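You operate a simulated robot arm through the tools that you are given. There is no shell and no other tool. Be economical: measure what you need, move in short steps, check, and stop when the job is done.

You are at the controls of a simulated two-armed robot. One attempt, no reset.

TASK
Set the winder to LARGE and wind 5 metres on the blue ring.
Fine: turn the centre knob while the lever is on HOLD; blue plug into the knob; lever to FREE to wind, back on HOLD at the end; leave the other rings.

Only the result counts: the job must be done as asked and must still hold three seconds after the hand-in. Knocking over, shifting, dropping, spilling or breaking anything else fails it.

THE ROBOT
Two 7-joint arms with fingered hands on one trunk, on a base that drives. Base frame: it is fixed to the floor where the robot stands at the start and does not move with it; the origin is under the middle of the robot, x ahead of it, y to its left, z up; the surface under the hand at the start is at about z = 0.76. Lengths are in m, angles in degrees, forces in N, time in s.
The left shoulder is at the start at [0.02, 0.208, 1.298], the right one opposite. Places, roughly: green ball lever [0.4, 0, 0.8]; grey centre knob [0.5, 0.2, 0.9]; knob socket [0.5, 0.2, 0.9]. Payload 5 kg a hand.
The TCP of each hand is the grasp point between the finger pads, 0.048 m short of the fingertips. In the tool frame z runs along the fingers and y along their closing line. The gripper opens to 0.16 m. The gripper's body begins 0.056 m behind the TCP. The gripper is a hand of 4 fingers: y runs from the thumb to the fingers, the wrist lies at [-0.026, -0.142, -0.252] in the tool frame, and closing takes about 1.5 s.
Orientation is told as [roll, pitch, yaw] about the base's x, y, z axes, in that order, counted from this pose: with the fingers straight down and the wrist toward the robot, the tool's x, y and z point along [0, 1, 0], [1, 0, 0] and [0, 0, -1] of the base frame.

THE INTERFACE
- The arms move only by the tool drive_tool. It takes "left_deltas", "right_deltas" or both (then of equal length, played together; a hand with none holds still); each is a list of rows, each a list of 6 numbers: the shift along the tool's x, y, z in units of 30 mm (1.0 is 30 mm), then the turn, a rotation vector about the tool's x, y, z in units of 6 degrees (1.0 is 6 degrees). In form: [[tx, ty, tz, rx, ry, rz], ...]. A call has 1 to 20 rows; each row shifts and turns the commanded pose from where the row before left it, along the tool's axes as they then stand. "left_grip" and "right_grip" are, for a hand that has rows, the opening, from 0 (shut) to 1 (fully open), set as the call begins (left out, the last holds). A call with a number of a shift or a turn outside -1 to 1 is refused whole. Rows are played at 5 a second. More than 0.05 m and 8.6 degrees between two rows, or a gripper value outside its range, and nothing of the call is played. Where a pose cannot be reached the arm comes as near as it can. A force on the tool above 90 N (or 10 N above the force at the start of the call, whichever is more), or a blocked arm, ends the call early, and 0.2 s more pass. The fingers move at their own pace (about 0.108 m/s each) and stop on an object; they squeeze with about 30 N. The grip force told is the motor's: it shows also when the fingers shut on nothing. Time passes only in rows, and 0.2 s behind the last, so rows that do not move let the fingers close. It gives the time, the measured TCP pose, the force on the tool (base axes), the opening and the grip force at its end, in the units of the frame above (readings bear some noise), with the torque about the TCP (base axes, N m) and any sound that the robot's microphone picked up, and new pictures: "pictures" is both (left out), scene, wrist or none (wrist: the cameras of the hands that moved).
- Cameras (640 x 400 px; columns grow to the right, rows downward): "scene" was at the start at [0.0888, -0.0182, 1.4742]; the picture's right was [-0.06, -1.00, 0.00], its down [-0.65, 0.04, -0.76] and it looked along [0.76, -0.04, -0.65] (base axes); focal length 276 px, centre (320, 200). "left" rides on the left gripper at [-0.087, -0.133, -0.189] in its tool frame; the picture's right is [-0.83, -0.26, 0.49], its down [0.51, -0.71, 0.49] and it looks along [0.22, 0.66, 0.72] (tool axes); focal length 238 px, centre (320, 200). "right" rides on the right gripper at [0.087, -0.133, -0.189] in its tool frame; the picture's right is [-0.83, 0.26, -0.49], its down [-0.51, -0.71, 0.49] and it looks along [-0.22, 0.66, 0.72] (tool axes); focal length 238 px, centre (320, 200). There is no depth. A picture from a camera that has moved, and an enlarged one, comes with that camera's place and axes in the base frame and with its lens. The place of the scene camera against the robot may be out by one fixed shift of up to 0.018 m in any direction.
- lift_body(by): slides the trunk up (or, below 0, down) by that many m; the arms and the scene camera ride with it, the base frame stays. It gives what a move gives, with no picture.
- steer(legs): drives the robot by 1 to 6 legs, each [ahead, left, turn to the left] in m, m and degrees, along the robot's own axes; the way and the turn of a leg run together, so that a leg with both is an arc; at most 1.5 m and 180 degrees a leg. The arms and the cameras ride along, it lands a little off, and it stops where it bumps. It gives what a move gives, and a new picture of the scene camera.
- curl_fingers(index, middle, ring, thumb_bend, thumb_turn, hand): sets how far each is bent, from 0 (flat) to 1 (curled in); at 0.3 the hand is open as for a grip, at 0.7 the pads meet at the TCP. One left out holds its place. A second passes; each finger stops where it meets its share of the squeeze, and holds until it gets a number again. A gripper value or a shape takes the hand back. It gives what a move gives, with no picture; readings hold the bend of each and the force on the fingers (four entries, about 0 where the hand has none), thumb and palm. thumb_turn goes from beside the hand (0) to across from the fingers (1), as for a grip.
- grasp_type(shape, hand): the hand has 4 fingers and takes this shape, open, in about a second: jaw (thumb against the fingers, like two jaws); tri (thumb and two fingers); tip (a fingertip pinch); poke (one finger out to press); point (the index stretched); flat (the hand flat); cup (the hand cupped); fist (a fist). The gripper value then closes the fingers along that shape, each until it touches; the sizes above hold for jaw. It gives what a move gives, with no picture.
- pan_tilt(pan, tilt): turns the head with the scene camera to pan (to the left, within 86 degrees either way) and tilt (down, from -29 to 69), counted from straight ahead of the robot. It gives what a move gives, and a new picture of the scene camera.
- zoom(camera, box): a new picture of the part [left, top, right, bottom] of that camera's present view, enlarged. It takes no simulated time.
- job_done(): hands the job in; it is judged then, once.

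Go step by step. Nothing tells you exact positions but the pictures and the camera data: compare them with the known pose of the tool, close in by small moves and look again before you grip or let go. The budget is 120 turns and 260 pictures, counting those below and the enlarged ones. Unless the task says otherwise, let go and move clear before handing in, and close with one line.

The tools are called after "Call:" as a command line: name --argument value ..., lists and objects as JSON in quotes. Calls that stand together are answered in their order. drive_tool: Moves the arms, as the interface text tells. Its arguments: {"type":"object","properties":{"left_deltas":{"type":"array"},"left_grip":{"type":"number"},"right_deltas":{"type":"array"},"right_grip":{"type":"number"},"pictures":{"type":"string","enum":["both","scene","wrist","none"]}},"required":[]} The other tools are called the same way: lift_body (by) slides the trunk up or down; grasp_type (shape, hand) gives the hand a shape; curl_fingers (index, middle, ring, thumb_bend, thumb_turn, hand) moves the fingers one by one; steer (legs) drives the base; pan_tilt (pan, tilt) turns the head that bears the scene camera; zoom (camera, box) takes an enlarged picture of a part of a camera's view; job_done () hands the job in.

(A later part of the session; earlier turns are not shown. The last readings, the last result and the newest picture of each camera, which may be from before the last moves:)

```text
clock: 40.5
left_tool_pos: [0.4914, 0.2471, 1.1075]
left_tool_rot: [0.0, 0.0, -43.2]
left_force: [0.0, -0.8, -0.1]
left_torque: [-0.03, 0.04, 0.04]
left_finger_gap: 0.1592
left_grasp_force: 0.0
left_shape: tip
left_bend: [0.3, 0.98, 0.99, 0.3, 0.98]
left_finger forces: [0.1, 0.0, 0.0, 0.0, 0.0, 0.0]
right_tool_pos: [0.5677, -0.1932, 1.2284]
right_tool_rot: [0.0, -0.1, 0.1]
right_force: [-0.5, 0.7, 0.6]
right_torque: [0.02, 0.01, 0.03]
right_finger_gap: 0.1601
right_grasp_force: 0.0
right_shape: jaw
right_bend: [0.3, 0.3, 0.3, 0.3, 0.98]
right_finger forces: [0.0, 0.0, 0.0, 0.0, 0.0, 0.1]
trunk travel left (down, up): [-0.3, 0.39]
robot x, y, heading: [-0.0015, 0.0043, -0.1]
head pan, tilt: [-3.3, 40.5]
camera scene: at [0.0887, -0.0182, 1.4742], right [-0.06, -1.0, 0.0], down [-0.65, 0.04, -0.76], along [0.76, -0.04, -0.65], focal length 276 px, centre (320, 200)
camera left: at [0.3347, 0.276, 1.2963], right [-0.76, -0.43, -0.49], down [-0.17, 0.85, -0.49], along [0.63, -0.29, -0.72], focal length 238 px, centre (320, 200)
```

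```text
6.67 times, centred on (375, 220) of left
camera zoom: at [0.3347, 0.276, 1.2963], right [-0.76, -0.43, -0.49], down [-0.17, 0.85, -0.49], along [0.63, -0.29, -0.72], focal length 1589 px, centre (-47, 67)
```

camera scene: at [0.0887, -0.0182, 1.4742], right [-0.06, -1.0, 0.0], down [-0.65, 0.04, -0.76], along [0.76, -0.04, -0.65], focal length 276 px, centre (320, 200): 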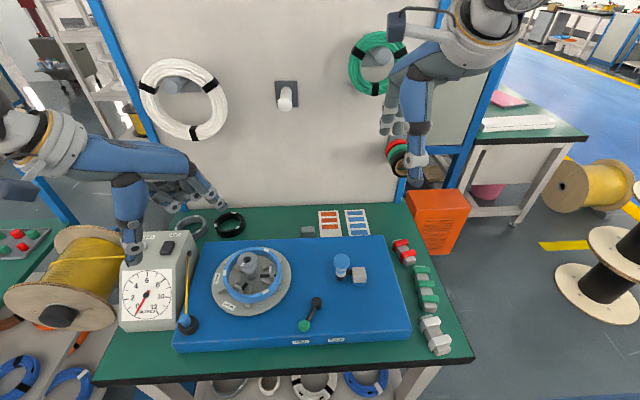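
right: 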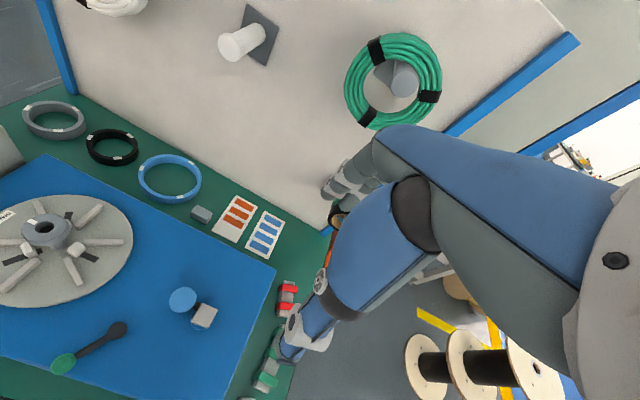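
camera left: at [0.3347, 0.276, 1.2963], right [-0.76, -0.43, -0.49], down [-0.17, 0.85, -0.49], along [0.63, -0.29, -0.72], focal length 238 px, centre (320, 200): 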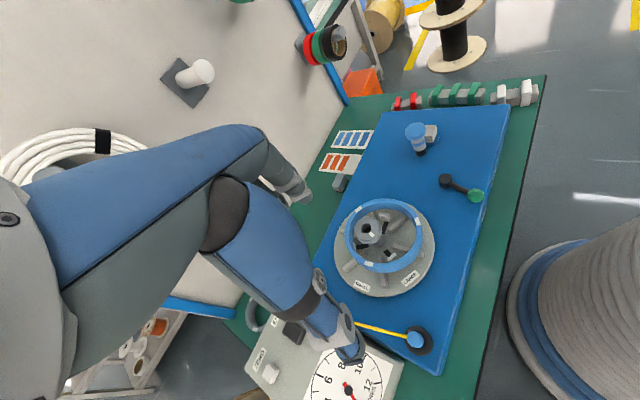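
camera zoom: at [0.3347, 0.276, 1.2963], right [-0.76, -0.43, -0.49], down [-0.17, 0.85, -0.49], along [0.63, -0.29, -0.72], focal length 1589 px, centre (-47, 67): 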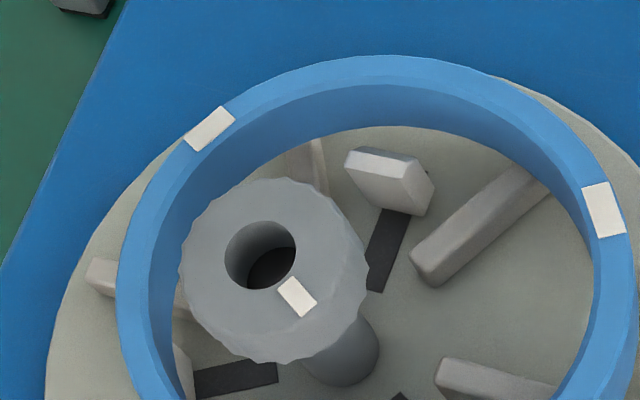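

The plug top is at about [0.416, 0.287, 0.865]. I'll move above it with yaw -35°, clear of the cord and the meter, and narrow the pinch.

Call:
drive_tool --left_deltas '[[0, 0, 0, 0, 0, -0.7], [0, 0, 0, 0, 0, -0.7], [-0.09, -0.7, 0.6, 0, 0, 0], [-0.09, -0.7, 0.6, 0, 0, 0], [-0.09, -0.7, 0.6, 0, 0, 0], [-0.09, -0.7, 0.6, 0, 0, 0], [0, 0, 0.6, 0, 0, 0], [0, 0, 0.6, 0, 0, 0], [0, 0, 0, 0, 0, 0]]' --left_grip 0.4

Call:
zoom --camera "left" --box '[240, 180, 400, 320]'

Call:
zoom --camera "scene" --box '[130, 220, 250, 350]'

```text
clock: 42.5
left_tool_pos: [0.4367, 0.2951, 1.0023]
left_tool_rot: [0.0, -0.1, -34.8]
left_force: [0.4, -0.7, 0.8]
left_torque: [0.06, -0.04, -0.02]
left_finger_gap: 0.0652
left_grasp_force: 0.0
left_shape: tip
left_bend: [0.73, 0.98, 0.99, 0.72, 1.0]
left_finger forces: [0.0, 0.0, 0.1, 0.0, 0.0, 0.1]
left hand out of reach, approached as far as the arm can: row 5, 6
right_tool_pos: [0.5662, -0.1922, 1.2276]
right_tool_rot: [0.1, 0.1, 0.0]
right_force: [-0.6, -1.3, 0.2]
right_torque: [0.02, -0.04, 0.02]
right_finger_gap: 0.1594
right_grasp_force: 0.1
right_shape: jaw
right_bend: [0.3, 0.3, 0.3, 0.3, 0.98]
right_finger forces: [0.0, 0.0, 0.0, 0.1, 0.1, 0.0]
trunk travel left (down, up): [-0.3, 0.39]
robot x, y, heading: [-0.0002, -0.0017, 0.1]
head pan, tilt: [-3.3, 40.5]
camera scene: at [0.0881, -0.0186, 1.4743], right [-0.06, -1.0, 0.0], down [-0.65, 0.04, -0.76], along [0.76, -0.04, -0.65], focal length 276 px, centre (320, 200)
camera left: at [0.2782, 0.2996, 1.1898], right [-0.69, -0.54, -0.49], down [-0.29, 0.82, -0.49], along [0.66, -0.2, -0.72], focal length 238 px, centre (320, 200)
```

scene: 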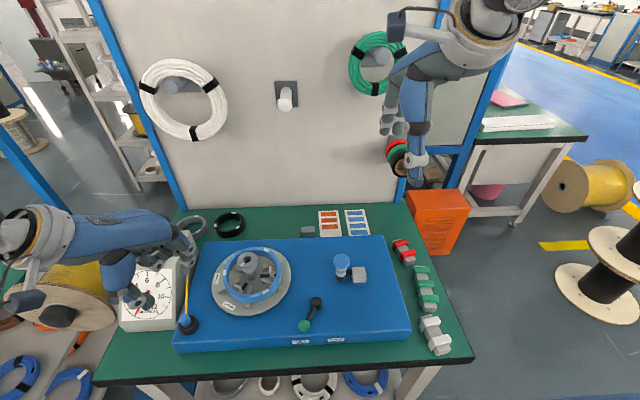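
left: 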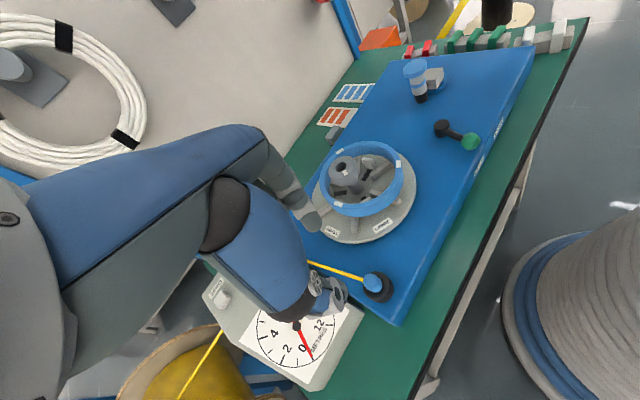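

```text
2.86 times, centred on (320, 250) of left
camera zoom: at [0.2782, 0.2996, 1.1898], right [-0.69, -0.54, -0.49], down [-0.29, 0.82, -0.49], along [0.66, -0.2, -0.72], focal length 681 px, centre (320, 57)
```

zoom: 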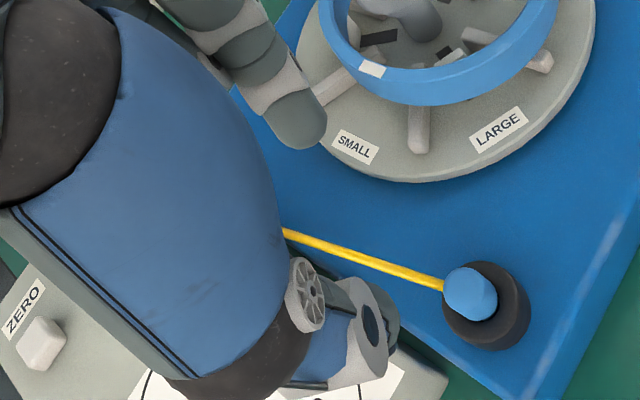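

```text
3.08 times, centred on (190, 285) of scene
camera zoom: at [0.0881, -0.0186, 1.4743], right [-0.06, -1.0, 0.0], down [-0.65, 0.04, -0.76], along [0.76, -0.04, -0.65], focal length 850 px, centre (720, -62)
```

zoom: 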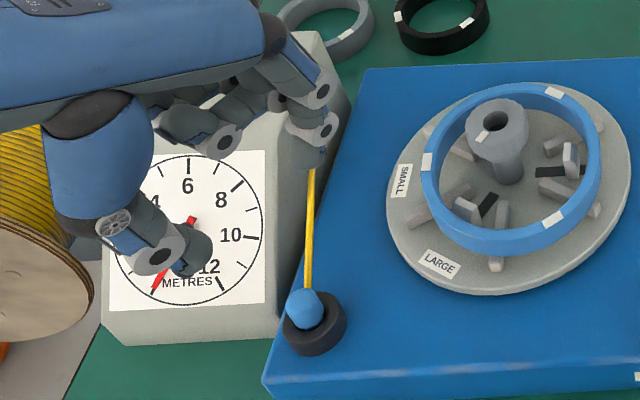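

The arm is at its near reach limit here. The meter's front is at x≈0.44, so there's room around the plug; I'll back the base up 0.12 m for better reach.

Call:
drive_tool --left_deltas '[[0, 0, -0.8, 0, 0, 0], [0, 0, -0.8, 0, 0, 0], [0, 0, 0, 0, 0, 0]]' --pictures "none"

Call:
steer --legs '[[-0.12, 0, 0]]'

```text
clock: 43.3
left_tool_pos: [0.4392, 0.297, 1.0501]
left_tool_rot: [-0.1, 0.1, -34.8]
left_force: [0.2, 0.1, -0.7]
left_torque: [-0.06, 0.02, 0.03]
left_finger_gap: 0.0652
left_grasp_force: 0.1
left_shape: tip
left_bend: [0.73, 0.98, 0.99, 0.72, 1.0]
left_finger forces: [0.0, 0.0, 0.0, 0.0, 0.1, 0.1]
right_tool_pos: [0.569, -0.1917, 1.2281]
right_tool_rot: [0.0, 0.0, 0.0]
right_force: [0.6, 0.2, 0.3]
right_torque: [-0.01, 0.07, -0.03]
right_finger_gap: 0.1598
right_grasp_force: 0.0
right_shape: jaw
right_bend: [0.3, 0.3, 0.3, 0.3, 0.98]
right_finger forces: [0.1, 0.1, 0.0, 0.0, 0.0, 0.0]
trunk travel left (down, up): [-0.3, 0.39]
robot x, y, heading: [-0.0003, -0.0009, 0.1]
head pan, tilt: [-3.3, 40.5]
```

```text
clock: 44.5
left_tool_pos: [0.3164, 0.2965, 1.0504]
left_tool_rot: [0.0, 0.0, -34.8]
left_force: [-1.1, -0.7, -0.1]
left_torque: [0.0, -0.05, -0.01]
left_finger_gap: 0.0651
left_grasp_force: 0.0
left_shape: tip
left_bend: [0.73, 0.98, 0.99, 0.72, 1.0]
left_finger forces: [0.1, 0.0, 0.1, 0.0, 0.1, 0.0]
right_tool_pos: [0.4459, -0.1932, 1.2274]
right_tool_rot: [0.0, 0.0, 0.1]
right_force: [-0.7, 0.0, 0.4]
right_torque: [0.0, -0.09, 0.04]
right_finger_gap: 0.1599
right_grasp_force: 0.0
right_shape: jaw
right_bend: [0.3, 0.3, 0.3, 0.3, 0.98]
right_finger forces: [0.0, 0.0, 0.0, 0.1, 0.2, 0.1]
trunk travel left (down, up): [-0.3, 0.39]
robot x, y, heading: [-0.1199, 0.0027, 0.3]
head pan, tilt: [-3.3, 40.5]
camera scene: at [-0.0332, -0.0181, 1.4743], right [-0.06, -1.0, 0.0], down [-0.65, 0.04, -0.76], along [0.76, -0.04, -0.65], focal length 276 px, centre (320, 200)
```

scene: 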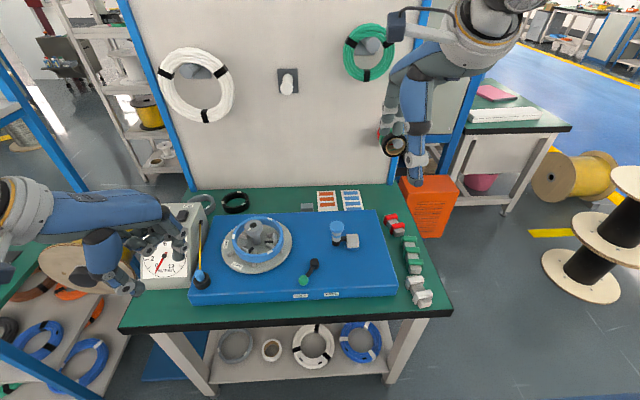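

Call:
drive_tool --left_deltas '[[0.33, 0.58, 0.2, 0, 0, 0], [0.33, 0.58, 0.2, 0, 0, 0], [0.33, 0.58, 0.2, 0, 0, 0], [0.33, 0.58, 0.2, 0, 0, 0], [0.33, 0.58, 0.2, 0, 0, 0], [0, 0, 0.7, 0, 0, 0], [0, 0, 0.7, 0, 0, 0], [0, 0, 0.7, 0, 0, 0], [0, 0, 0.6, 0, 0, 0], [0, 0, 0, 0, 0, 0]]' --pictures "wrist"

Call:
zoom --camera "left" --box '[240, 180, 400, 320]'

Call:
zoom --camera "scene" --box '[140, 190, 260, 310]'

```text
clock: 46.7
left_tool_pos: [0.416, 0.2857, 0.9379]
left_tool_rot: [-0.1, 0.0, -34.8]
left_force: [-1.2, -0.1, 0.3]
left_torque: [0.02, -0.03, -0.02]
left_finger_gap: 0.0648
left_grasp_force: 0.1
left_shape: tip
left_bend: [0.73, 0.98, 0.99, 0.72, 1.0]
left_finger forces: [0.0, 0.1, 0.0, 0.0, 0.0, 0.1]
right_tool_pos: [0.4476, -0.1924, 1.2277]
right_tool_rot: [-0.1, 0.1, 0.0]
right_force: [0.0, -1.0, -0.2]
right_torque: [-0.01, -0.05, 0.01]
right_finger_gap: 0.1598
right_grasp_force: 0.1
right_shape: jaw
right_bend: [0.3, 0.3, 0.3, 0.3, 0.98]
right_finger forces: [0.0, 0.0, 0.1, 0.1, 0.0, 0.0]
trunk travel left (down, up): [-0.3, 0.39]
robot x, y, heading: [-0.1197, 0.0004, -0.0]
head pan, tilt: [-3.3, 40.5]
camera left: at [0.2576, 0.2907, 1.1258], right [-0.69, -0.54, -0.49], down [-0.29, 0.82, -0.49], along [0.66, -0.2, -0.72], focal length 238 px, centre (320, 200)
```

left: 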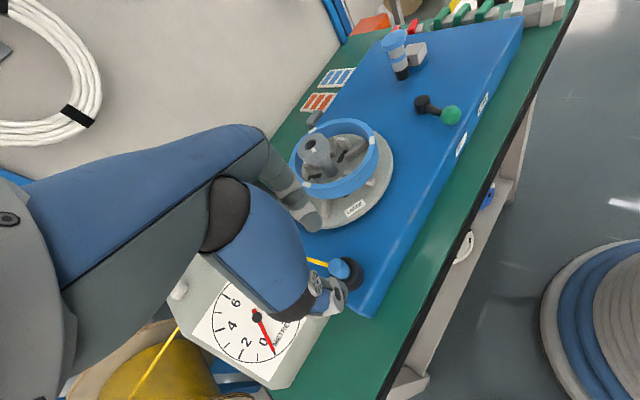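

```text
2.86 times, centred on (320, 250) of left
camera zoom: at [0.2576, 0.2907, 1.1258], right [-0.69, -0.54, -0.49], down [-0.29, 0.82, -0.49], along [0.66, -0.2, -0.72], focal length 681 px, centre (320, 57)
```

zoom: 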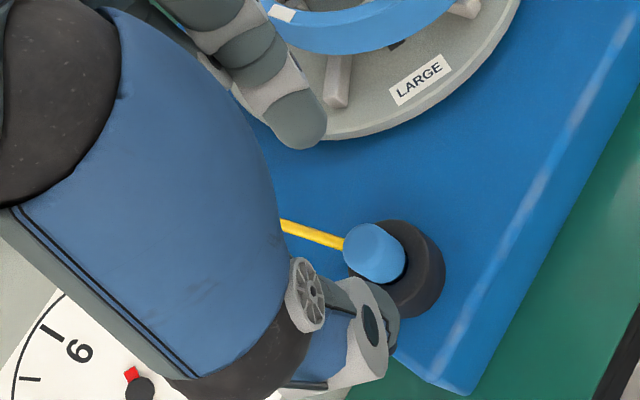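

```text
3.33 times, centred on (200, 250) of scene
camera zoom: at [-0.0325, -0.0183, 1.4743], right [-0.06, -1.0, 0.0], down [-0.65, 0.04, -0.76], along [0.76, -0.04, -0.65], focal length 921 px, centre (720, 33)
```

zoom: 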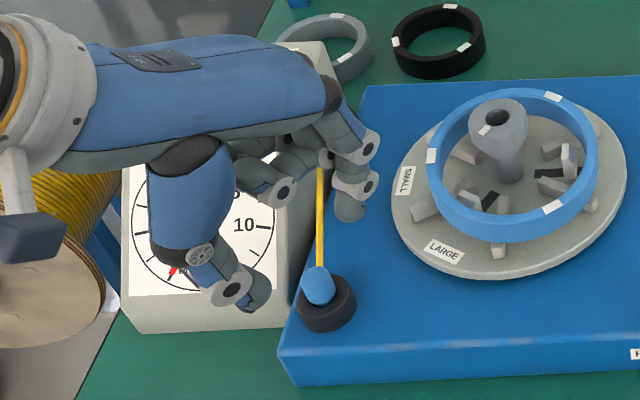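

The plug is between thumb and index, but the curled fingers are close to the meter. I'll turn the hand another 20° clockwise about the plug, then look.

Call:
drive_tool --left_deltas '[[0, 0, 0, 0, 0, 0.85], [0, 0, 0, 0, 0, 0.85], [0, 0, 0, 0, 0, 0.85], [0, 0, 0, 0, 0, 0.85], [0, 0, 0.5, 0, 0, 0], [0, 0, 0, 0, 0, 0]]' --pictures "wrist"

Call:
zoom --camera "left" --box '[240, 180, 400, 320]'

Call:
zoom --camera "scene" --box '[140, 190, 260, 310]'

```text
clock: 48.1
left_tool_pos: [0.4148, 0.2876, 0.9218]
left_tool_rot: [-0.2, 0.1, -55.2]
left_force: [-0.9, -0.3, -0.1]
left_torque: [-0.01, -0.03, 0.01]
left_finger_gap: 0.0648
left_grasp_force: 0.1
left_shape: tip
left_bend: [0.73, 0.98, 0.99, 0.72, 1.0]
left_finger forces: [0.0, 0.0, 0.1, 0.0, 0.0, 0.1]
right_tool_pos: [0.4457, -0.1928, 1.2285]
right_tool_rot: [0.0, 0.0, -0.1]
right_force: [-0.4, 1.2, 1.6]
right_torque: [0.0, -0.04, 0.0]
right_finger_gap: 0.1598
right_grasp_force: 0.0
right_shape: jaw
right_bend: [0.3, 0.3, 0.3, 0.3, 0.98]
right_finger forces: [0.0, 0.0, 0.0, 0.0, 0.0, 0.0]
trunk travel left (down, up): [-0.3, 0.39]
robot x, y, heading: [-0.1193, -0.002, -0.1]
head pan, tilt: [-3.3, 40.5]
camera left: at [0.2688, 0.3473, 1.1104], right [-0.83, -0.26, -0.49], down [0.01, 0.87, -0.49], along [0.55, -0.41, -0.72], focal length 238 px, centre (320, 200)
```

left: 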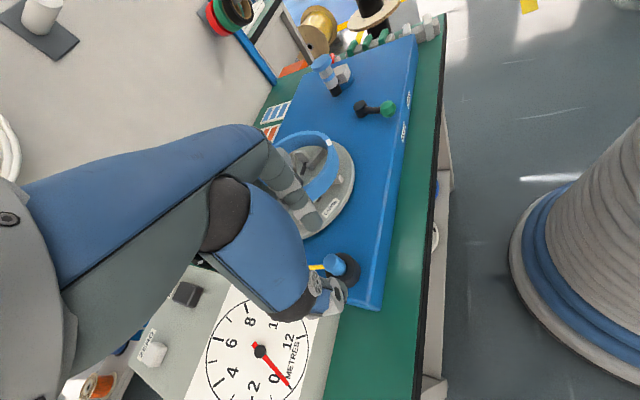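

```text
2.86 times, centred on (320, 250) of left
camera zoom: at [0.2688, 0.3473, 1.1104], right [-0.83, -0.26, -0.49], down [0.01, 0.87, -0.49], along [0.55, -0.41, -0.72], focal length 681 px, centre (320, 57)
```

zoom: 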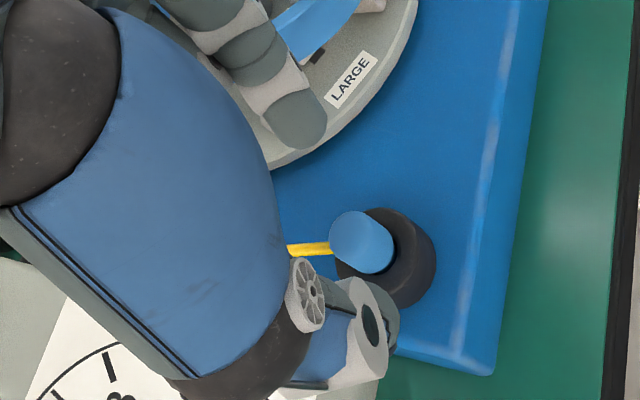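

```text
3.33 times, centred on (200, 250) of scene
camera zoom: at [-0.0326, -0.0178, 1.4743], right [-0.06, -1.0, 0.0], down [-0.65, 0.04, -0.76], along [0.76, -0.04, -0.65], focal length 921 px, centre (720, 33)
```

zoom: 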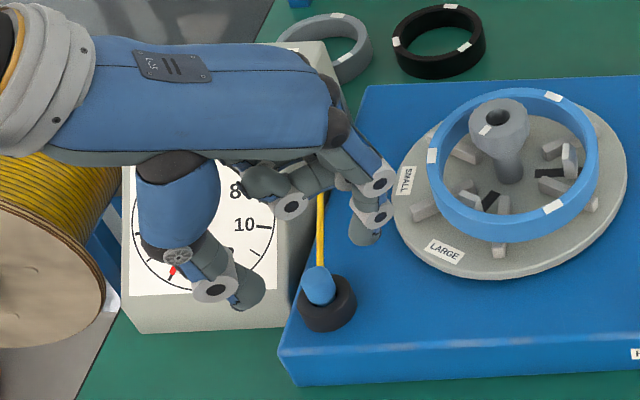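

Call:
drive_tool --left_deltas '[[0, -0.08, 0.35, 0, 0, 0], [0, 0, 0.3, 0, 0, 0], [0, 0, 0.25, 0, 0, 0], [0, 0, 0, 0, 0, 0]]' --pictures "wrist"

Call:
zoom --camera "left" --box '[240, 180, 400, 320]'

Call:
zoom --camera "scene" --box '[140, 190, 260, 310]'

```text
clock: 49.1
left_tool_pos: [0.4163, 0.2892, 0.8958]
left_tool_rot: [-0.1, 0.1, -55.3]
left_force: [0.4, 0.5, 0.2]
left_torque: [0.05, -0.01, 0.02]
left_finger_gap: 0.0645
left_grasp_force: 0.1
left_shape: tip
left_bend: [0.73, 0.98, 0.99, 0.72, 1.0]
left_finger forces: [0.0, 0.0, 0.0, 0.0, 0.0, 0.0]
right_tool_pos: [0.4465, -0.1922, 1.2282]
right_tool_rot: [0.0, 0.0, 0.1]
right_force: [0.2, 0.4, -0.1]
right_torque: [-0.02, 0.0, -0.02]
right_finger_gap: 0.1598
right_grasp_force: 0.0
right_shape: jaw
right_bend: [0.3, 0.3, 0.3, 0.3, 0.98]
right_finger forces: [0.1, 0.1, 0.0, 0.0, 0.0, 0.0]
trunk travel left (down, up): [-0.3, 0.39]
robot x, y, heading: [-0.1197, -0.0025, -0.2]
head pan, tilt: [-3.3, 40.5]
camera left: at [0.2681, 0.3489, 1.084], right [-0.83, -0.26, -0.49], down [0.01, 0.87, -0.49], along [0.55, -0.41, -0.72], focal length 238 px, centre (320, 200)
```

left: 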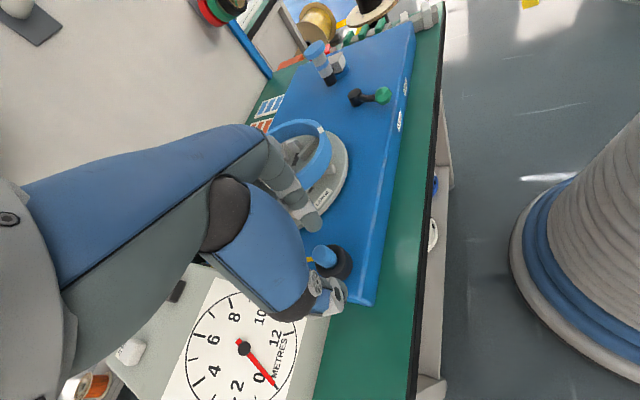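

```text
2.86 times, centred on (320, 250) of left
camera zoom: at [0.2681, 0.3489, 1.084], right [-0.83, -0.26, -0.49], down [0.01, 0.87, -0.49], along [0.55, -0.41, -0.72], focal length 681 px, centre (320, 57)
```

zoom: 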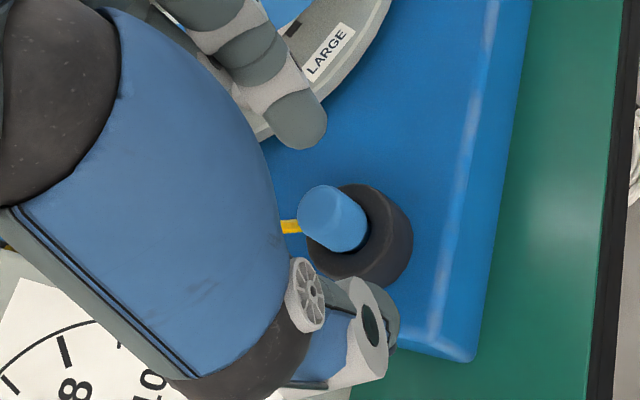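

```text
3.33 times, centred on (200, 250) of scene
camera zoom: at [-0.0322, -0.0182, 1.4742], right [-0.06, -1.0, 0.0], down [-0.65, 0.04, -0.76], along [0.76, -0.04, -0.65], focal length 921 px, centre (720, 33)
```

zoom: 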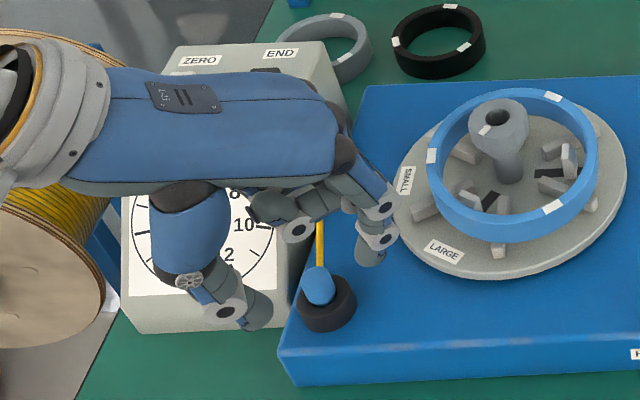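

The plug lies on the thumb–index line. Closing the pinch.

Call:
drive_tool --left_deltas '[[0, 0, 0, 0, 0, 0], [0, 0, 0, 0, 0, 0], [0, 0, 0, 0, 0, 0], [0, 0, 0, 0, 0, 0], [0, 0, 0, 0, 0, 0], [0, 0, 0, 0, 0, 0]]' --left_grip 0 --pictures "none"

Call:
zoom --camera "left" --box '[240, 180, 400, 320]'

Call:
zoom --camera "scene" --box '[140, 190, 260, 310]'

```text
clock: 50.5
left_tool_pos: [0.4145, 0.291, 0.8959]
left_tool_rot: [-0.2, 0.0, -55.2]
left_force: [-0.5, 0.4, -0.5]
left_torque: [0.0, -0.01, 0.01]
left_finger_gap: 0.015
left_grasp_force: 30.3
left_shape: tip
left_bend: [0.71, 1.0, 1.0, 0.73, 1.0]
left_finger forces: [25.0, 0.0, 0.0, 0.1, 26.1, 0.0]
right_tool_pos: [0.4462, -0.1922, 1.2273]
right_tool_rot: [0.1, 0.0, 0.0]
right_force: [-0.6, 0.1, 0.3]
right_torque: [-0.01, 0.01, -0.03]
right_finger_gap: 0.1596
right_grasp_force: 0.1
right_shape: jaw
right_bend: [0.3, 0.3, 0.3, 0.3, 0.98]
right_finger forces: [0.1, 0.0, 0.0, 0.0, 0.0, 0.1]
trunk travel left (down, up): [-0.3, 0.39]
robot x, y, heading: [-0.1196, 0.0028, -0.3]
head pan, tilt: [-3.3, 40.5]
```

```text
2.86 times, centred on (320, 250) of left
camera zoom: at [0.2682, 0.349, 1.084], right [-0.83, -0.26, -0.49], down [0.01, 0.87, -0.49], along [0.55, -0.41, -0.72], focal length 681 px, centre (320, 57)
```

zoom: 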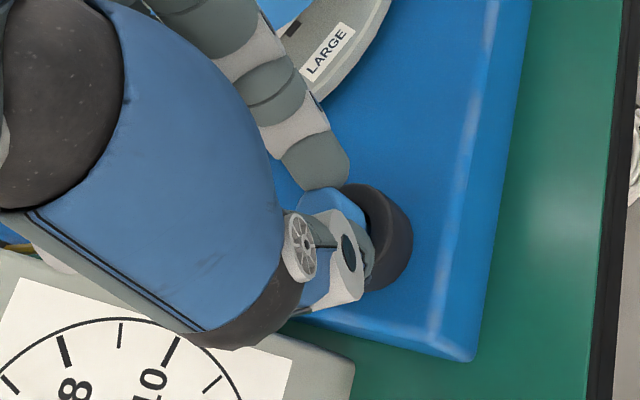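

```text
3.33 times, centred on (200, 250) of scene
camera zoom: at [-0.032, -0.0181, 1.4742], right [-0.06, -1.0, 0.0], down [-0.65, 0.04, -0.76], along [0.76, -0.04, -0.65], focal length 921 px, centre (720, 33)
```

zoom: 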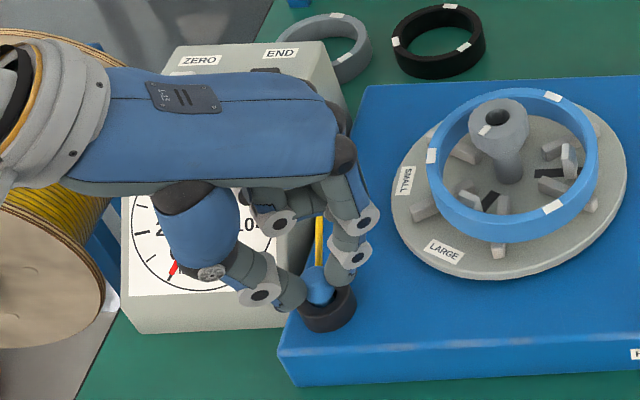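

Firm pinch on the plug. Lifting it out.

Call:
drive_tool --left_deltas '[[0, 0, -0.3, 0, 0, 0], [0, 0, -0.5, 0, 0, 0], [0, 0, -0.6, 0, 0, 0], [0, 0, -0.6, 0, 0, 0], [0, 0, -0.6, 0, 0, 0], [0, 0, 0, 0, 0, 0]]' --pictures "wrist"

Call:
zoom --camera "left" --box '[240, 180, 400, 320]'

Call:
zoom --camera "scene" --box '[140, 190, 260, 310]'

```text
clock: 51.9
left_tool_pos: [0.4162, 0.2886, 0.9737]
left_tool_rot: [0.0, 0.0, -55.2]
left_force: [0.0, -0.4, 0.1]
left_torque: [-0.02, 0.02, 0.01]
left_finger_gap: 0.0149
left_grasp_force: 30.2
left_shape: tip
left_bend: [0.71, 1.0, 1.0, 0.73, 1.0]
left_finger forces: [25.1, 0.1, 0.0, 0.0, 26.2, 0.0]
right_tool_pos: [0.4463, -0.1917, 1.2287]
right_tool_rot: [0.0, -0.1, 0.0]
right_force: [0.2, -0.3, -0.3]
right_torque: [0.01, 0.05, -0.02]
right_finger_gap: 0.1597
right_grasp_force: 0.2
right_shape: jaw
right_bend: [0.3, 0.3, 0.3, 0.3, 0.98]
right_finger forces: [0.0, 0.0, 0.0, 0.0, 0.0, 0.1]
trunk travel left (down, up): [-0.3, 0.39]
robot x, y, heading: [-0.1225, 0.0008, -0.1]
head pan, tilt: [-3.3, 40.5]
camera left: at [0.269, 0.3486, 1.1617], right [-0.83, -0.26, -0.48], down [0.01, 0.87, -0.49], along [0.55, -0.41, -0.72], focal length 238 px, centre (320, 200)
```

left: 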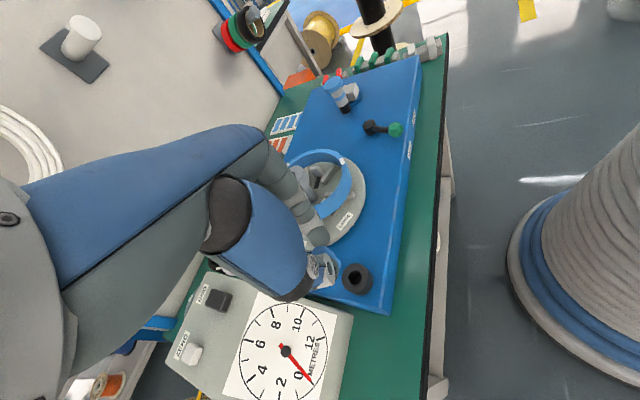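

```text
2.86 times, centred on (320, 250) of left
camera zoom: at [0.269, 0.3486, 1.1617], right [-0.83, -0.26, -0.48], down [0.01, 0.87, -0.49], along [0.55, -0.41, -0.72], focal length 681 px, centre (320, 57)
```

zoom: 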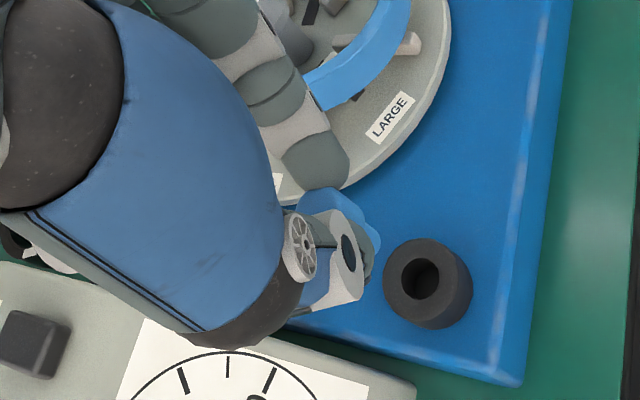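

```text
3.33 times, centred on (200, 250) of scene
camera zoom: at [-0.0316, -0.0178, 1.4741], right [-0.06, -1.0, 0.0], down [-0.65, 0.04, -0.76], along [0.76, -0.04, -0.65], focal length 921 px, centre (720, 33)
```

zoom: 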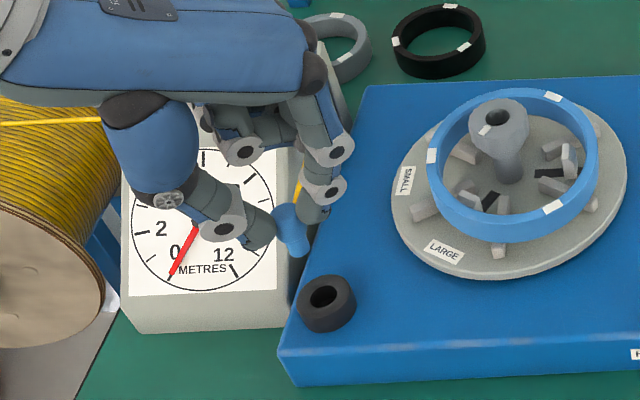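

The plug is out and the dial still reads 0. I'll look at the plug closely to see how it hangs.

Call:
zoom --camera "scene" --box '[180, 235, 215, 275]'

Call:
zoom --camera "right" --box '[0, 150, 120, 300]'

```text
10.00 times, centred on (198, 255) of scene
camera zoom: at [-0.0316, -0.0178, 1.4741], right [-0.06, -1.0, 0.0], down [-0.65, 0.04, -0.76], along [0.76, -0.04, -0.65], focal length 2763 px, centre (1545, -350)
```

zoom: 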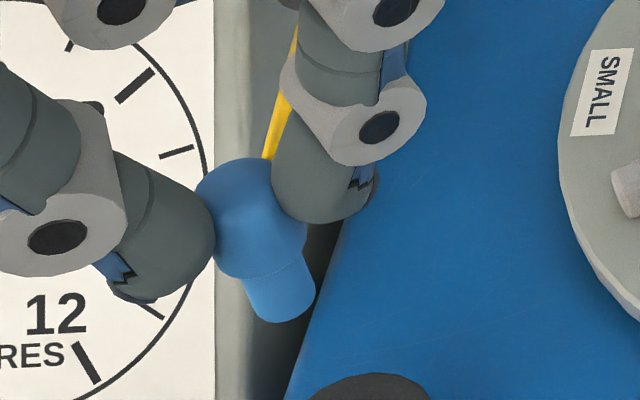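

```text
2.67 times, centred on (60, 225) of right
camera zoom: at [0.3136, -0.1048, 1.4164], right [0.26, -0.83, 0.49], down [-0.71, -0.51, -0.49], along [0.66, -0.22, -0.72], focal length 636 px, centre (1013, 133)
```

zoom: 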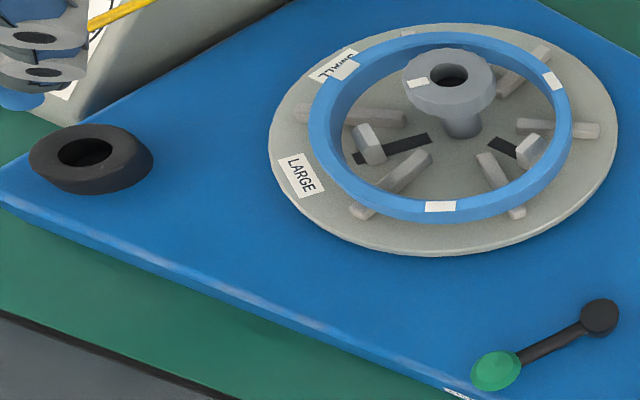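

The plug has a 16 mm pin below its head and hangs nearly upright. I'll raise and carry it over the knob socket, keeping the hand's yaw.

Call:
drive_tool --left_deltas '[[0, 0, -0.77, 0, 0, 0], [0, 0, -0.77, 0, 0, 0], [0.098, 0.766, 0, 0, 0, 0], [0.098, 0.766, 0, 0, 0, 0], [0.098, 0.766, 0, 0, 0, 0], [0.098, 0.766, 0, 0, 0, 0], [0.098, 0.766, 0, 0, 0, 0], [0.098, 0.766, 0, 0, 0, 0], [0.098, 0.766, 0, 0, 0, 0], [0.098, 0.766, 0, 0, 0, 0], [0, 0, 0, 0, 0, 0]]'

Call:
zoom --camera "scene" --box '[230, 190, 290, 260]'

Call:
zoom --camera "right" --box '[60, 100, 180, 230]'

Call:
zoom --camera "left" --box '[260, 190, 400, 310]'

```text
clock: 54.3
left_tool_pos: [0.5393, 0.1508, 1.0205]
left_tool_rot: [-0.1, 0.1, -55.2]
left_force: [-1.6, 0.8, 0.3]
left_torque: [-0.05, -0.01, 0.01]
left_finger_gap: 0.0149
left_grasp_force: 30.0
left_shape: tip
left_bend: [0.71, 1.0, 1.0, 0.73, 1.0]
left_finger forces: [25.0, 0.0, 0.0, 0.0, 26.4, 0.0]
right_tool_pos: [0.4468, -0.1919, 1.2276]
right_tool_rot: [0.0, 0.0, 0.0]
right_force: [0.4, 0.8, -0.8]
right_torque: [-0.06, -0.04, 0.0]
right_finger_gap: 0.1595
right_grasp_force: 0.1
right_shape: jaw
right_bend: [0.3, 0.3, 0.3, 0.3, 0.98]
right_finger forces: [0.1, 0.0, 0.0, 0.0, 0.1, 0.0]
trunk travel left (down, up): [-0.3, 0.39]
robot x, y, heading: [-0.1199, 0.0017, -0.2]
head pan, tilt: [-3.3, 40.5]
camera scene: at [-0.0326, -0.0174, 1.4742], right [-0.06, -1.0, 0.0], down [-0.65, 0.04, -0.76], along [0.76, -0.04, -0.65], focal length 276 px, centre (320, 200)
camera left: at [0.3923, 0.2105, 1.2082], right [-0.83, -0.26, -0.49], down [0.01, 0.87, -0.49], along [0.55, -0.41, -0.72], focal length 238 px, centre (320, 200)
```

scene: 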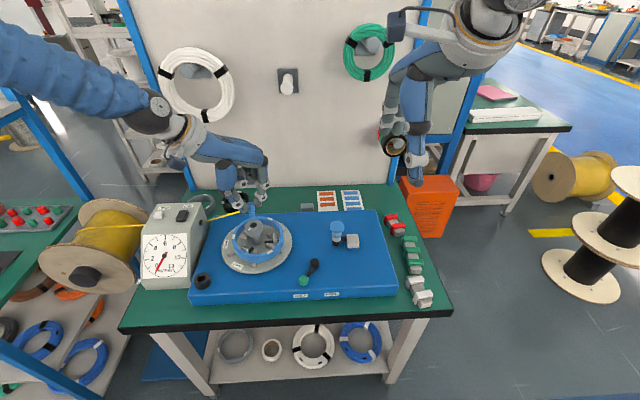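
left: 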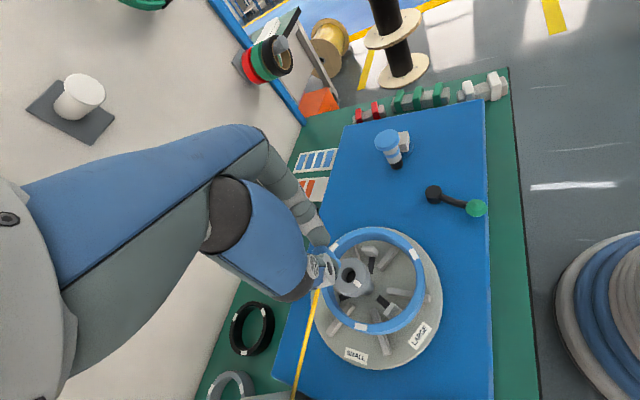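

```text
5.71 times, centred on (260, 225) of scene
camera zoom: at [-0.0326, -0.0174, 1.4742], right [-0.06, -1.0, 0.0], down [-0.65, 0.04, -0.76], along [0.76, -0.04, -0.65], focal length 1579 px, centre (663, 57)
```

zoom: 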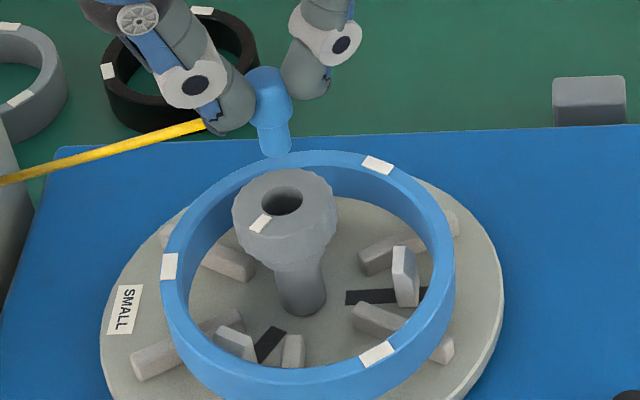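

```text
3.08 times, centred on (120, 165) of right
camera zoom: at [0.3126, -0.1044, 1.4169], right [0.26, -0.83, 0.49], down [-0.71, -0.51, -0.49], along [0.66, -0.22, -0.72], focal length 733 px, centre (935, 308)
```

zoom: 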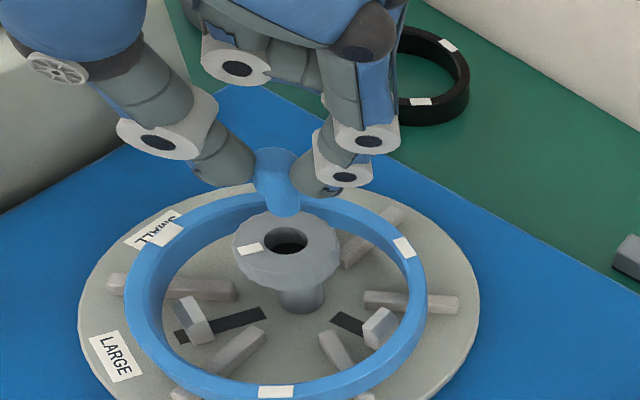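

```text
3.33 times, centred on (330, 250) of left
camera zoom: at [0.3923, 0.2105, 1.2082], right [-0.83, -0.26, -0.49], down [0.01, 0.87, -0.49], along [0.55, -0.41, -0.72], focal length 794 px, centre (287, 33)
```

zoom: 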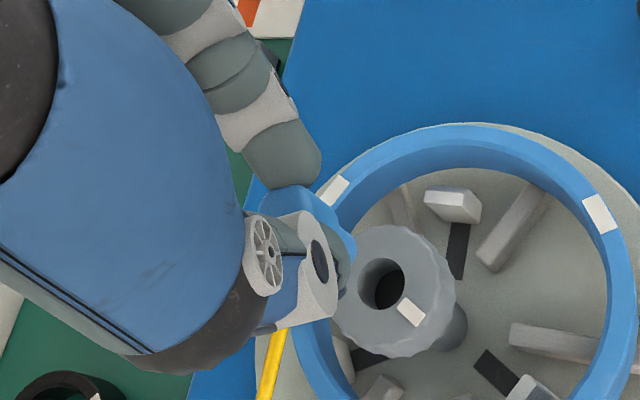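

The pin is directly above the hole within about 3 mm. I'll correct that and lower to just at the hole.

Call:
drive_tool --left_deltas '[[0.08, -0.06, 0.3, 0, 0, 0], [0, 0, 0.35, 0, 0, 0], [0, 0, 0.3, 0, 0, 0], [0, 0, 0, 0, 0, 0]]' --pictures "none"

Call:
zoom --camera "scene" --box '[235, 200, 280, 250]'

Call:
zoom --camera "right" --box '[80, 120, 150, 210]'

```text
clock: 55.3
left_tool_pos: [0.5401, 0.153, 0.9923]
left_tool_rot: [-0.1, 0.0, -55.1]
left_force: [-0.6, 0.8, -0.4]
left_torque: [0.03, -0.01, 0.01]
left_finger_gap: 0.0147
left_grasp_force: 29.2
left_shape: tip
left_bend: [0.71, 1.0, 1.0, 0.73, 1.0]
left_finger forces: [25.0, 0.0, 0.0, 0.0, 26.3, 0.1]
right_tool_pos: [0.4463, -0.1925, 1.2279]
right_tool_rot: [0.0, 0.0, 0.1]
right_force: [-0.2, -0.3, 0.2]
right_torque: [0.0, -0.01, 0.0]
right_finger_gap: 0.1594
right_grasp_force: 0.0
right_shape: jaw
right_bend: [0.3, 0.3, 0.3, 0.3, 0.98]
right_finger forces: [0.0, 0.0, 0.1, 0.0, 0.0, 0.1]
trunk travel left (down, up): [-0.3, 0.39]
robot x, y, heading: [-0.1207, 0.0025, -0.0]
head pan, tilt: [-3.3, 40.5]
```

```text
8.00 times, centred on (258, 225) of scene
camera zoom: at [-0.0322, -0.0182, 1.4742], right [-0.06, -1.0, 0.0], down [-0.65, 0.04, -0.76], along [0.76, -0.04, -0.65], focal length 2210 px, centre (820, 0)
```

zoom: 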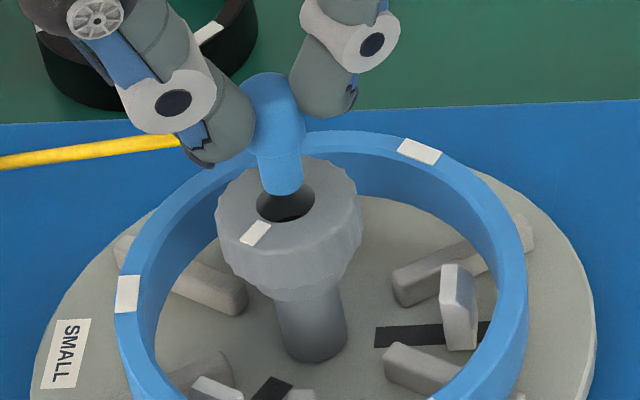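

```text
4.44 times, centred on (115, 165) of right
camera zoom: at [0.313, -0.1051, 1.4167], right [0.26, -0.83, 0.49], down [-0.71, -0.51, -0.49], along [0.66, -0.22, -0.72], focal length 1059 px, centre (1231, 356)
```

zoom: 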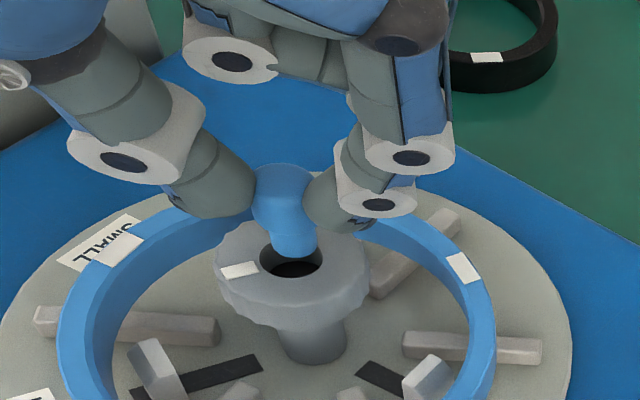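

Pin just above the hole; it needs about 4.5 mm toward the robot. Correct and lower 12 mm.

Call:
drive_tool --left_deltas '[[-0.12, -0.09, 0, 0, 0, 0], [0, 0, 0.2, 0, 0, 0], [0, 0, 0.2, 0, 0, 0], [0, 0, 0, 0, 0, 0]]' --pictures "none"

Call:
zoom --camera "scene" --box '[235, 200, 280, 250]'

Call:
zoom --camera "right" --box '[80, 120, 150, 210]'

```text
clock: 56.3
left_tool_pos: [0.5359, 0.1538, 0.9796]
left_tool_rot: [0.0, 0.0, -55.2]
left_force: [1.1, -0.2, 0.3]
left_torque: [-0.01, -0.02, 0.02]
left_finger_gap: 0.0146
left_grasp_force: 29.7
left_shape: tip
left_bend: [0.71, 1.0, 1.0, 0.73, 1.0]
left_finger forces: [24.9, 0.0, 0.0, 0.0, 26.3, 0.1]
right_tool_pos: [0.4475, -0.1938, 1.2275]
right_tool_rot: [0.0, 0.0, 0.0]
right_force: [0.1, -0.2, 1.4]
right_torque: [0.01, -0.01, 0.01]
right_finger_gap: 0.1598
right_grasp_force: 0.1
right_shape: jaw
right_bend: [0.3, 0.3, 0.3, 0.3, 0.98]
right_finger forces: [0.1, 0.1, 0.0, 0.0, 0.0, 0.0]
trunk travel left (down, up): [-0.3, 0.39]
robot x, y, heading: [-0.1223, 0.0021, 0.1]
head pan, tilt: [-3.3, 40.5]
```

```text
8.00 times, centred on (258, 225) of scene
camera zoom: at [-0.032, -0.0182, 1.4742], right [-0.06, -1.0, 0.0], down [-0.65, 0.04, -0.76], along [0.76, -0.04, -0.65], focal length 2210 px, centre (820, 0)
```

zoom: 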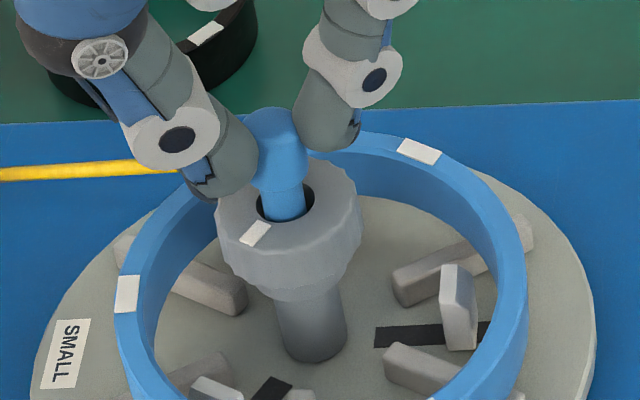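

```text
4.44 times, centred on (115, 165) of right
camera zoom: at [0.3132, -0.1052, 1.4166], right [0.26, -0.83, 0.49], down [-0.71, -0.51, -0.49], along [0.66, -0.22, -0.72], focal length 1059 px, centre (1231, 356)
```

zoom: 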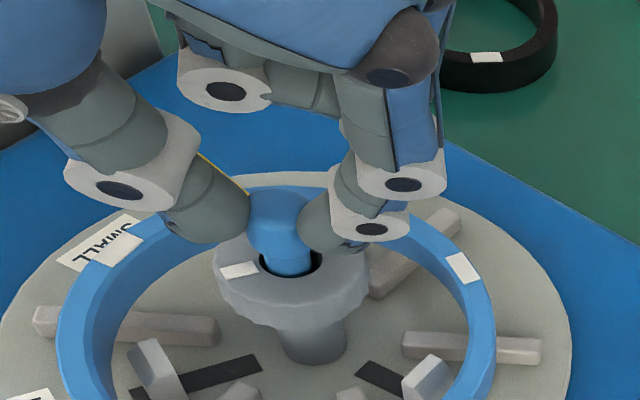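

The pin has entered the hole. Lowering until the head seats.

Call:
drive_tool --left_deltas '[[0, 0, 0.15, 0, 0, 0], [0, 0, 0.15, 0, 0, 0], [0, 0, 0.1, 0, 0, 0], [0, 0, 0, 0, 0, 0]]' --pictures "none"

Call:
zoom --camera "scene" --box '[235, 200, 280, 250]'

Call:
zoom --camera "right" --box '[80, 120, 150, 210]'

```text
clock: 57.3
left_tool_pos: [0.5373, 0.1548, 0.9688]
left_tool_rot: [-0.2, 0.0, -55.1]
left_force: [-0.6, 2.1, 3.5]
left_torque: [0.02, -0.45, 0.16]
left_finger_gap: 0.0146
left_grasp_force: 30.5
left_shape: tip
left_bend: [0.71, 1.0, 1.0, 0.73, 1.0]
left_finger forces: [25.1, 0.1, 0.0, 0.0, 26.4, 0.0]
right_tool_pos: [0.4466, -0.1926, 1.2289]
right_tool_rot: [0.1, -0.1, -0.1]
right_force: [0.4, -0.6, -0.3]
right_torque: [-0.02, -0.01, 0.01]
right_finger_gap: 0.1597
right_grasp_force: 0.0
right_shape: jaw
right_bend: [0.3, 0.3, 0.3, 0.3, 0.98]
right_finger forces: [0.0, 0.1, 0.0, 0.0, 0.0, 0.0]
trunk travel left (down, up): [-0.3, 0.39]
robot x, y, heading: [-0.1214, -0.0002, -0.2]
head pan, tilt: [-3.3, 40.5]
```

```text
8.00 times, centred on (258, 225) of scene
camera zoom: at [-0.0321, -0.0182, 1.4742], right [-0.06, -1.0, 0.0], down [-0.65, 0.04, -0.76], along [0.76, -0.04, -0.65], focal length 2210 px, centre (820, 0)
```

zoom: 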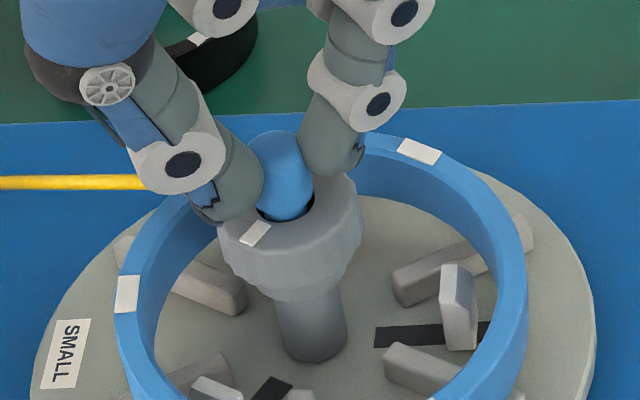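

```text
4.44 times, centred on (115, 165) of right
camera zoom: at [0.3131, -0.1051, 1.4166], right [0.26, -0.83, 0.49], down [-0.71, -0.51, -0.49], along [0.66, -0.22, -0.72], focal length 1059 px, centre (1231, 356)
```

zoom: 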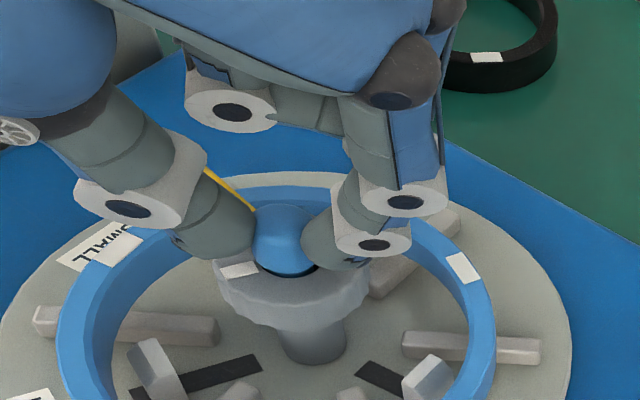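

Call:
drive_tool --left_deltas '[[0, 0, 0.12, 0, 0, 0], [0, 0, 0.12, 0, 0, 0], [0, 0, 0, 0, 0, 0]]' --pictures "none"

Call:
zoom --camera "scene" --box '[235, 200, 280, 250]'

Call:
zoom --camera "right" --box '[80, 120, 150, 210]'

```text
clock: 58.1
left_tool_pos: [0.5351, 0.1529, 0.965]
left_tool_rot: [0.1, -0.2, -55.2]
left_force: [-1.4, 0.1, 25.7]
left_torque: [0.02, -0.95, 0.19]
left_finger_gap: 0.0171
left_grasp_force: 30.0
left_shape: tip
left_bend: [0.71, 1.0, 1.0, 0.74, 1.0]
left_finger forces: [31.1, 0.0, 0.0, 0.0, 32.1, 0.0]
right_tool_pos: [0.444, -0.1929, 1.2298]
right_tool_rot: [0.0, 0.0, 0.1]
right_force: [-0.2, -0.4, -0.2]
right_torque: [-0.06, -0.07, -0.02]
right_finger_gap: 0.1597
right_grasp_force: 0.1
right_shape: jaw
right_bend: [0.3, 0.3, 0.3, 0.3, 0.98]
right_finger forces: [0.0, 0.0, 0.0, 0.0, 0.1, 0.1]
trunk travel left (down, up): [-0.3, 0.39]
robot x, y, heading: [-0.1204, 0.001, 0.2]
head pan, tilt: [-3.3, 40.5]
```

```text
8.00 times, centred on (258, 225) of scene
camera zoom: at [-0.0353, -0.0183, 1.4747], right [-0.06, -1.0, 0.0], down [-0.65, 0.04, -0.76], along [0.76, -0.04, -0.65], focal length 2210 px, centre (820, 0)
```

zoom: 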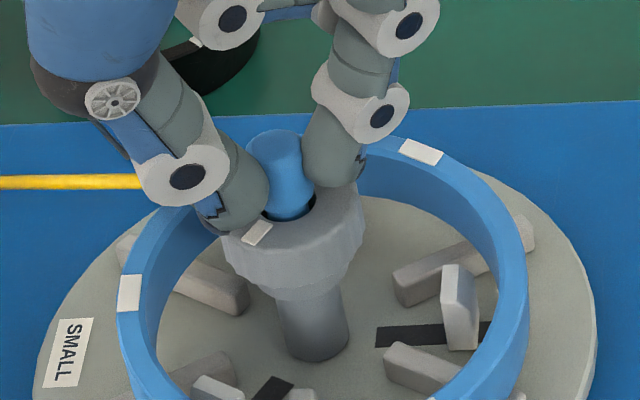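

```text
4.44 times, centred on (115, 165) of right
camera zoom: at [0.31, -0.1052, 1.4179], right [0.26, -0.83, 0.49], down [-0.71, -0.51, -0.49], along [0.66, -0.22, -0.72], focal length 1059 px, centre (1231, 356)
```

zoom: 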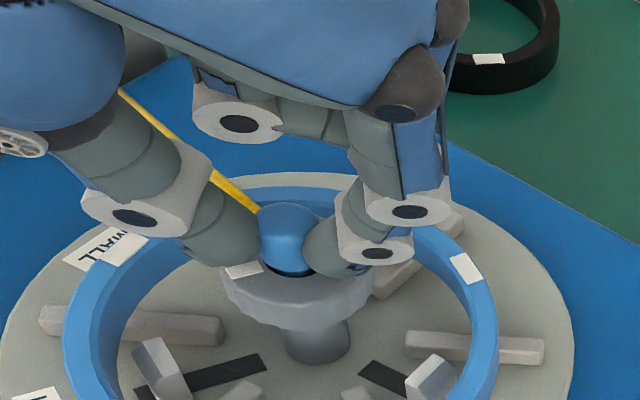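

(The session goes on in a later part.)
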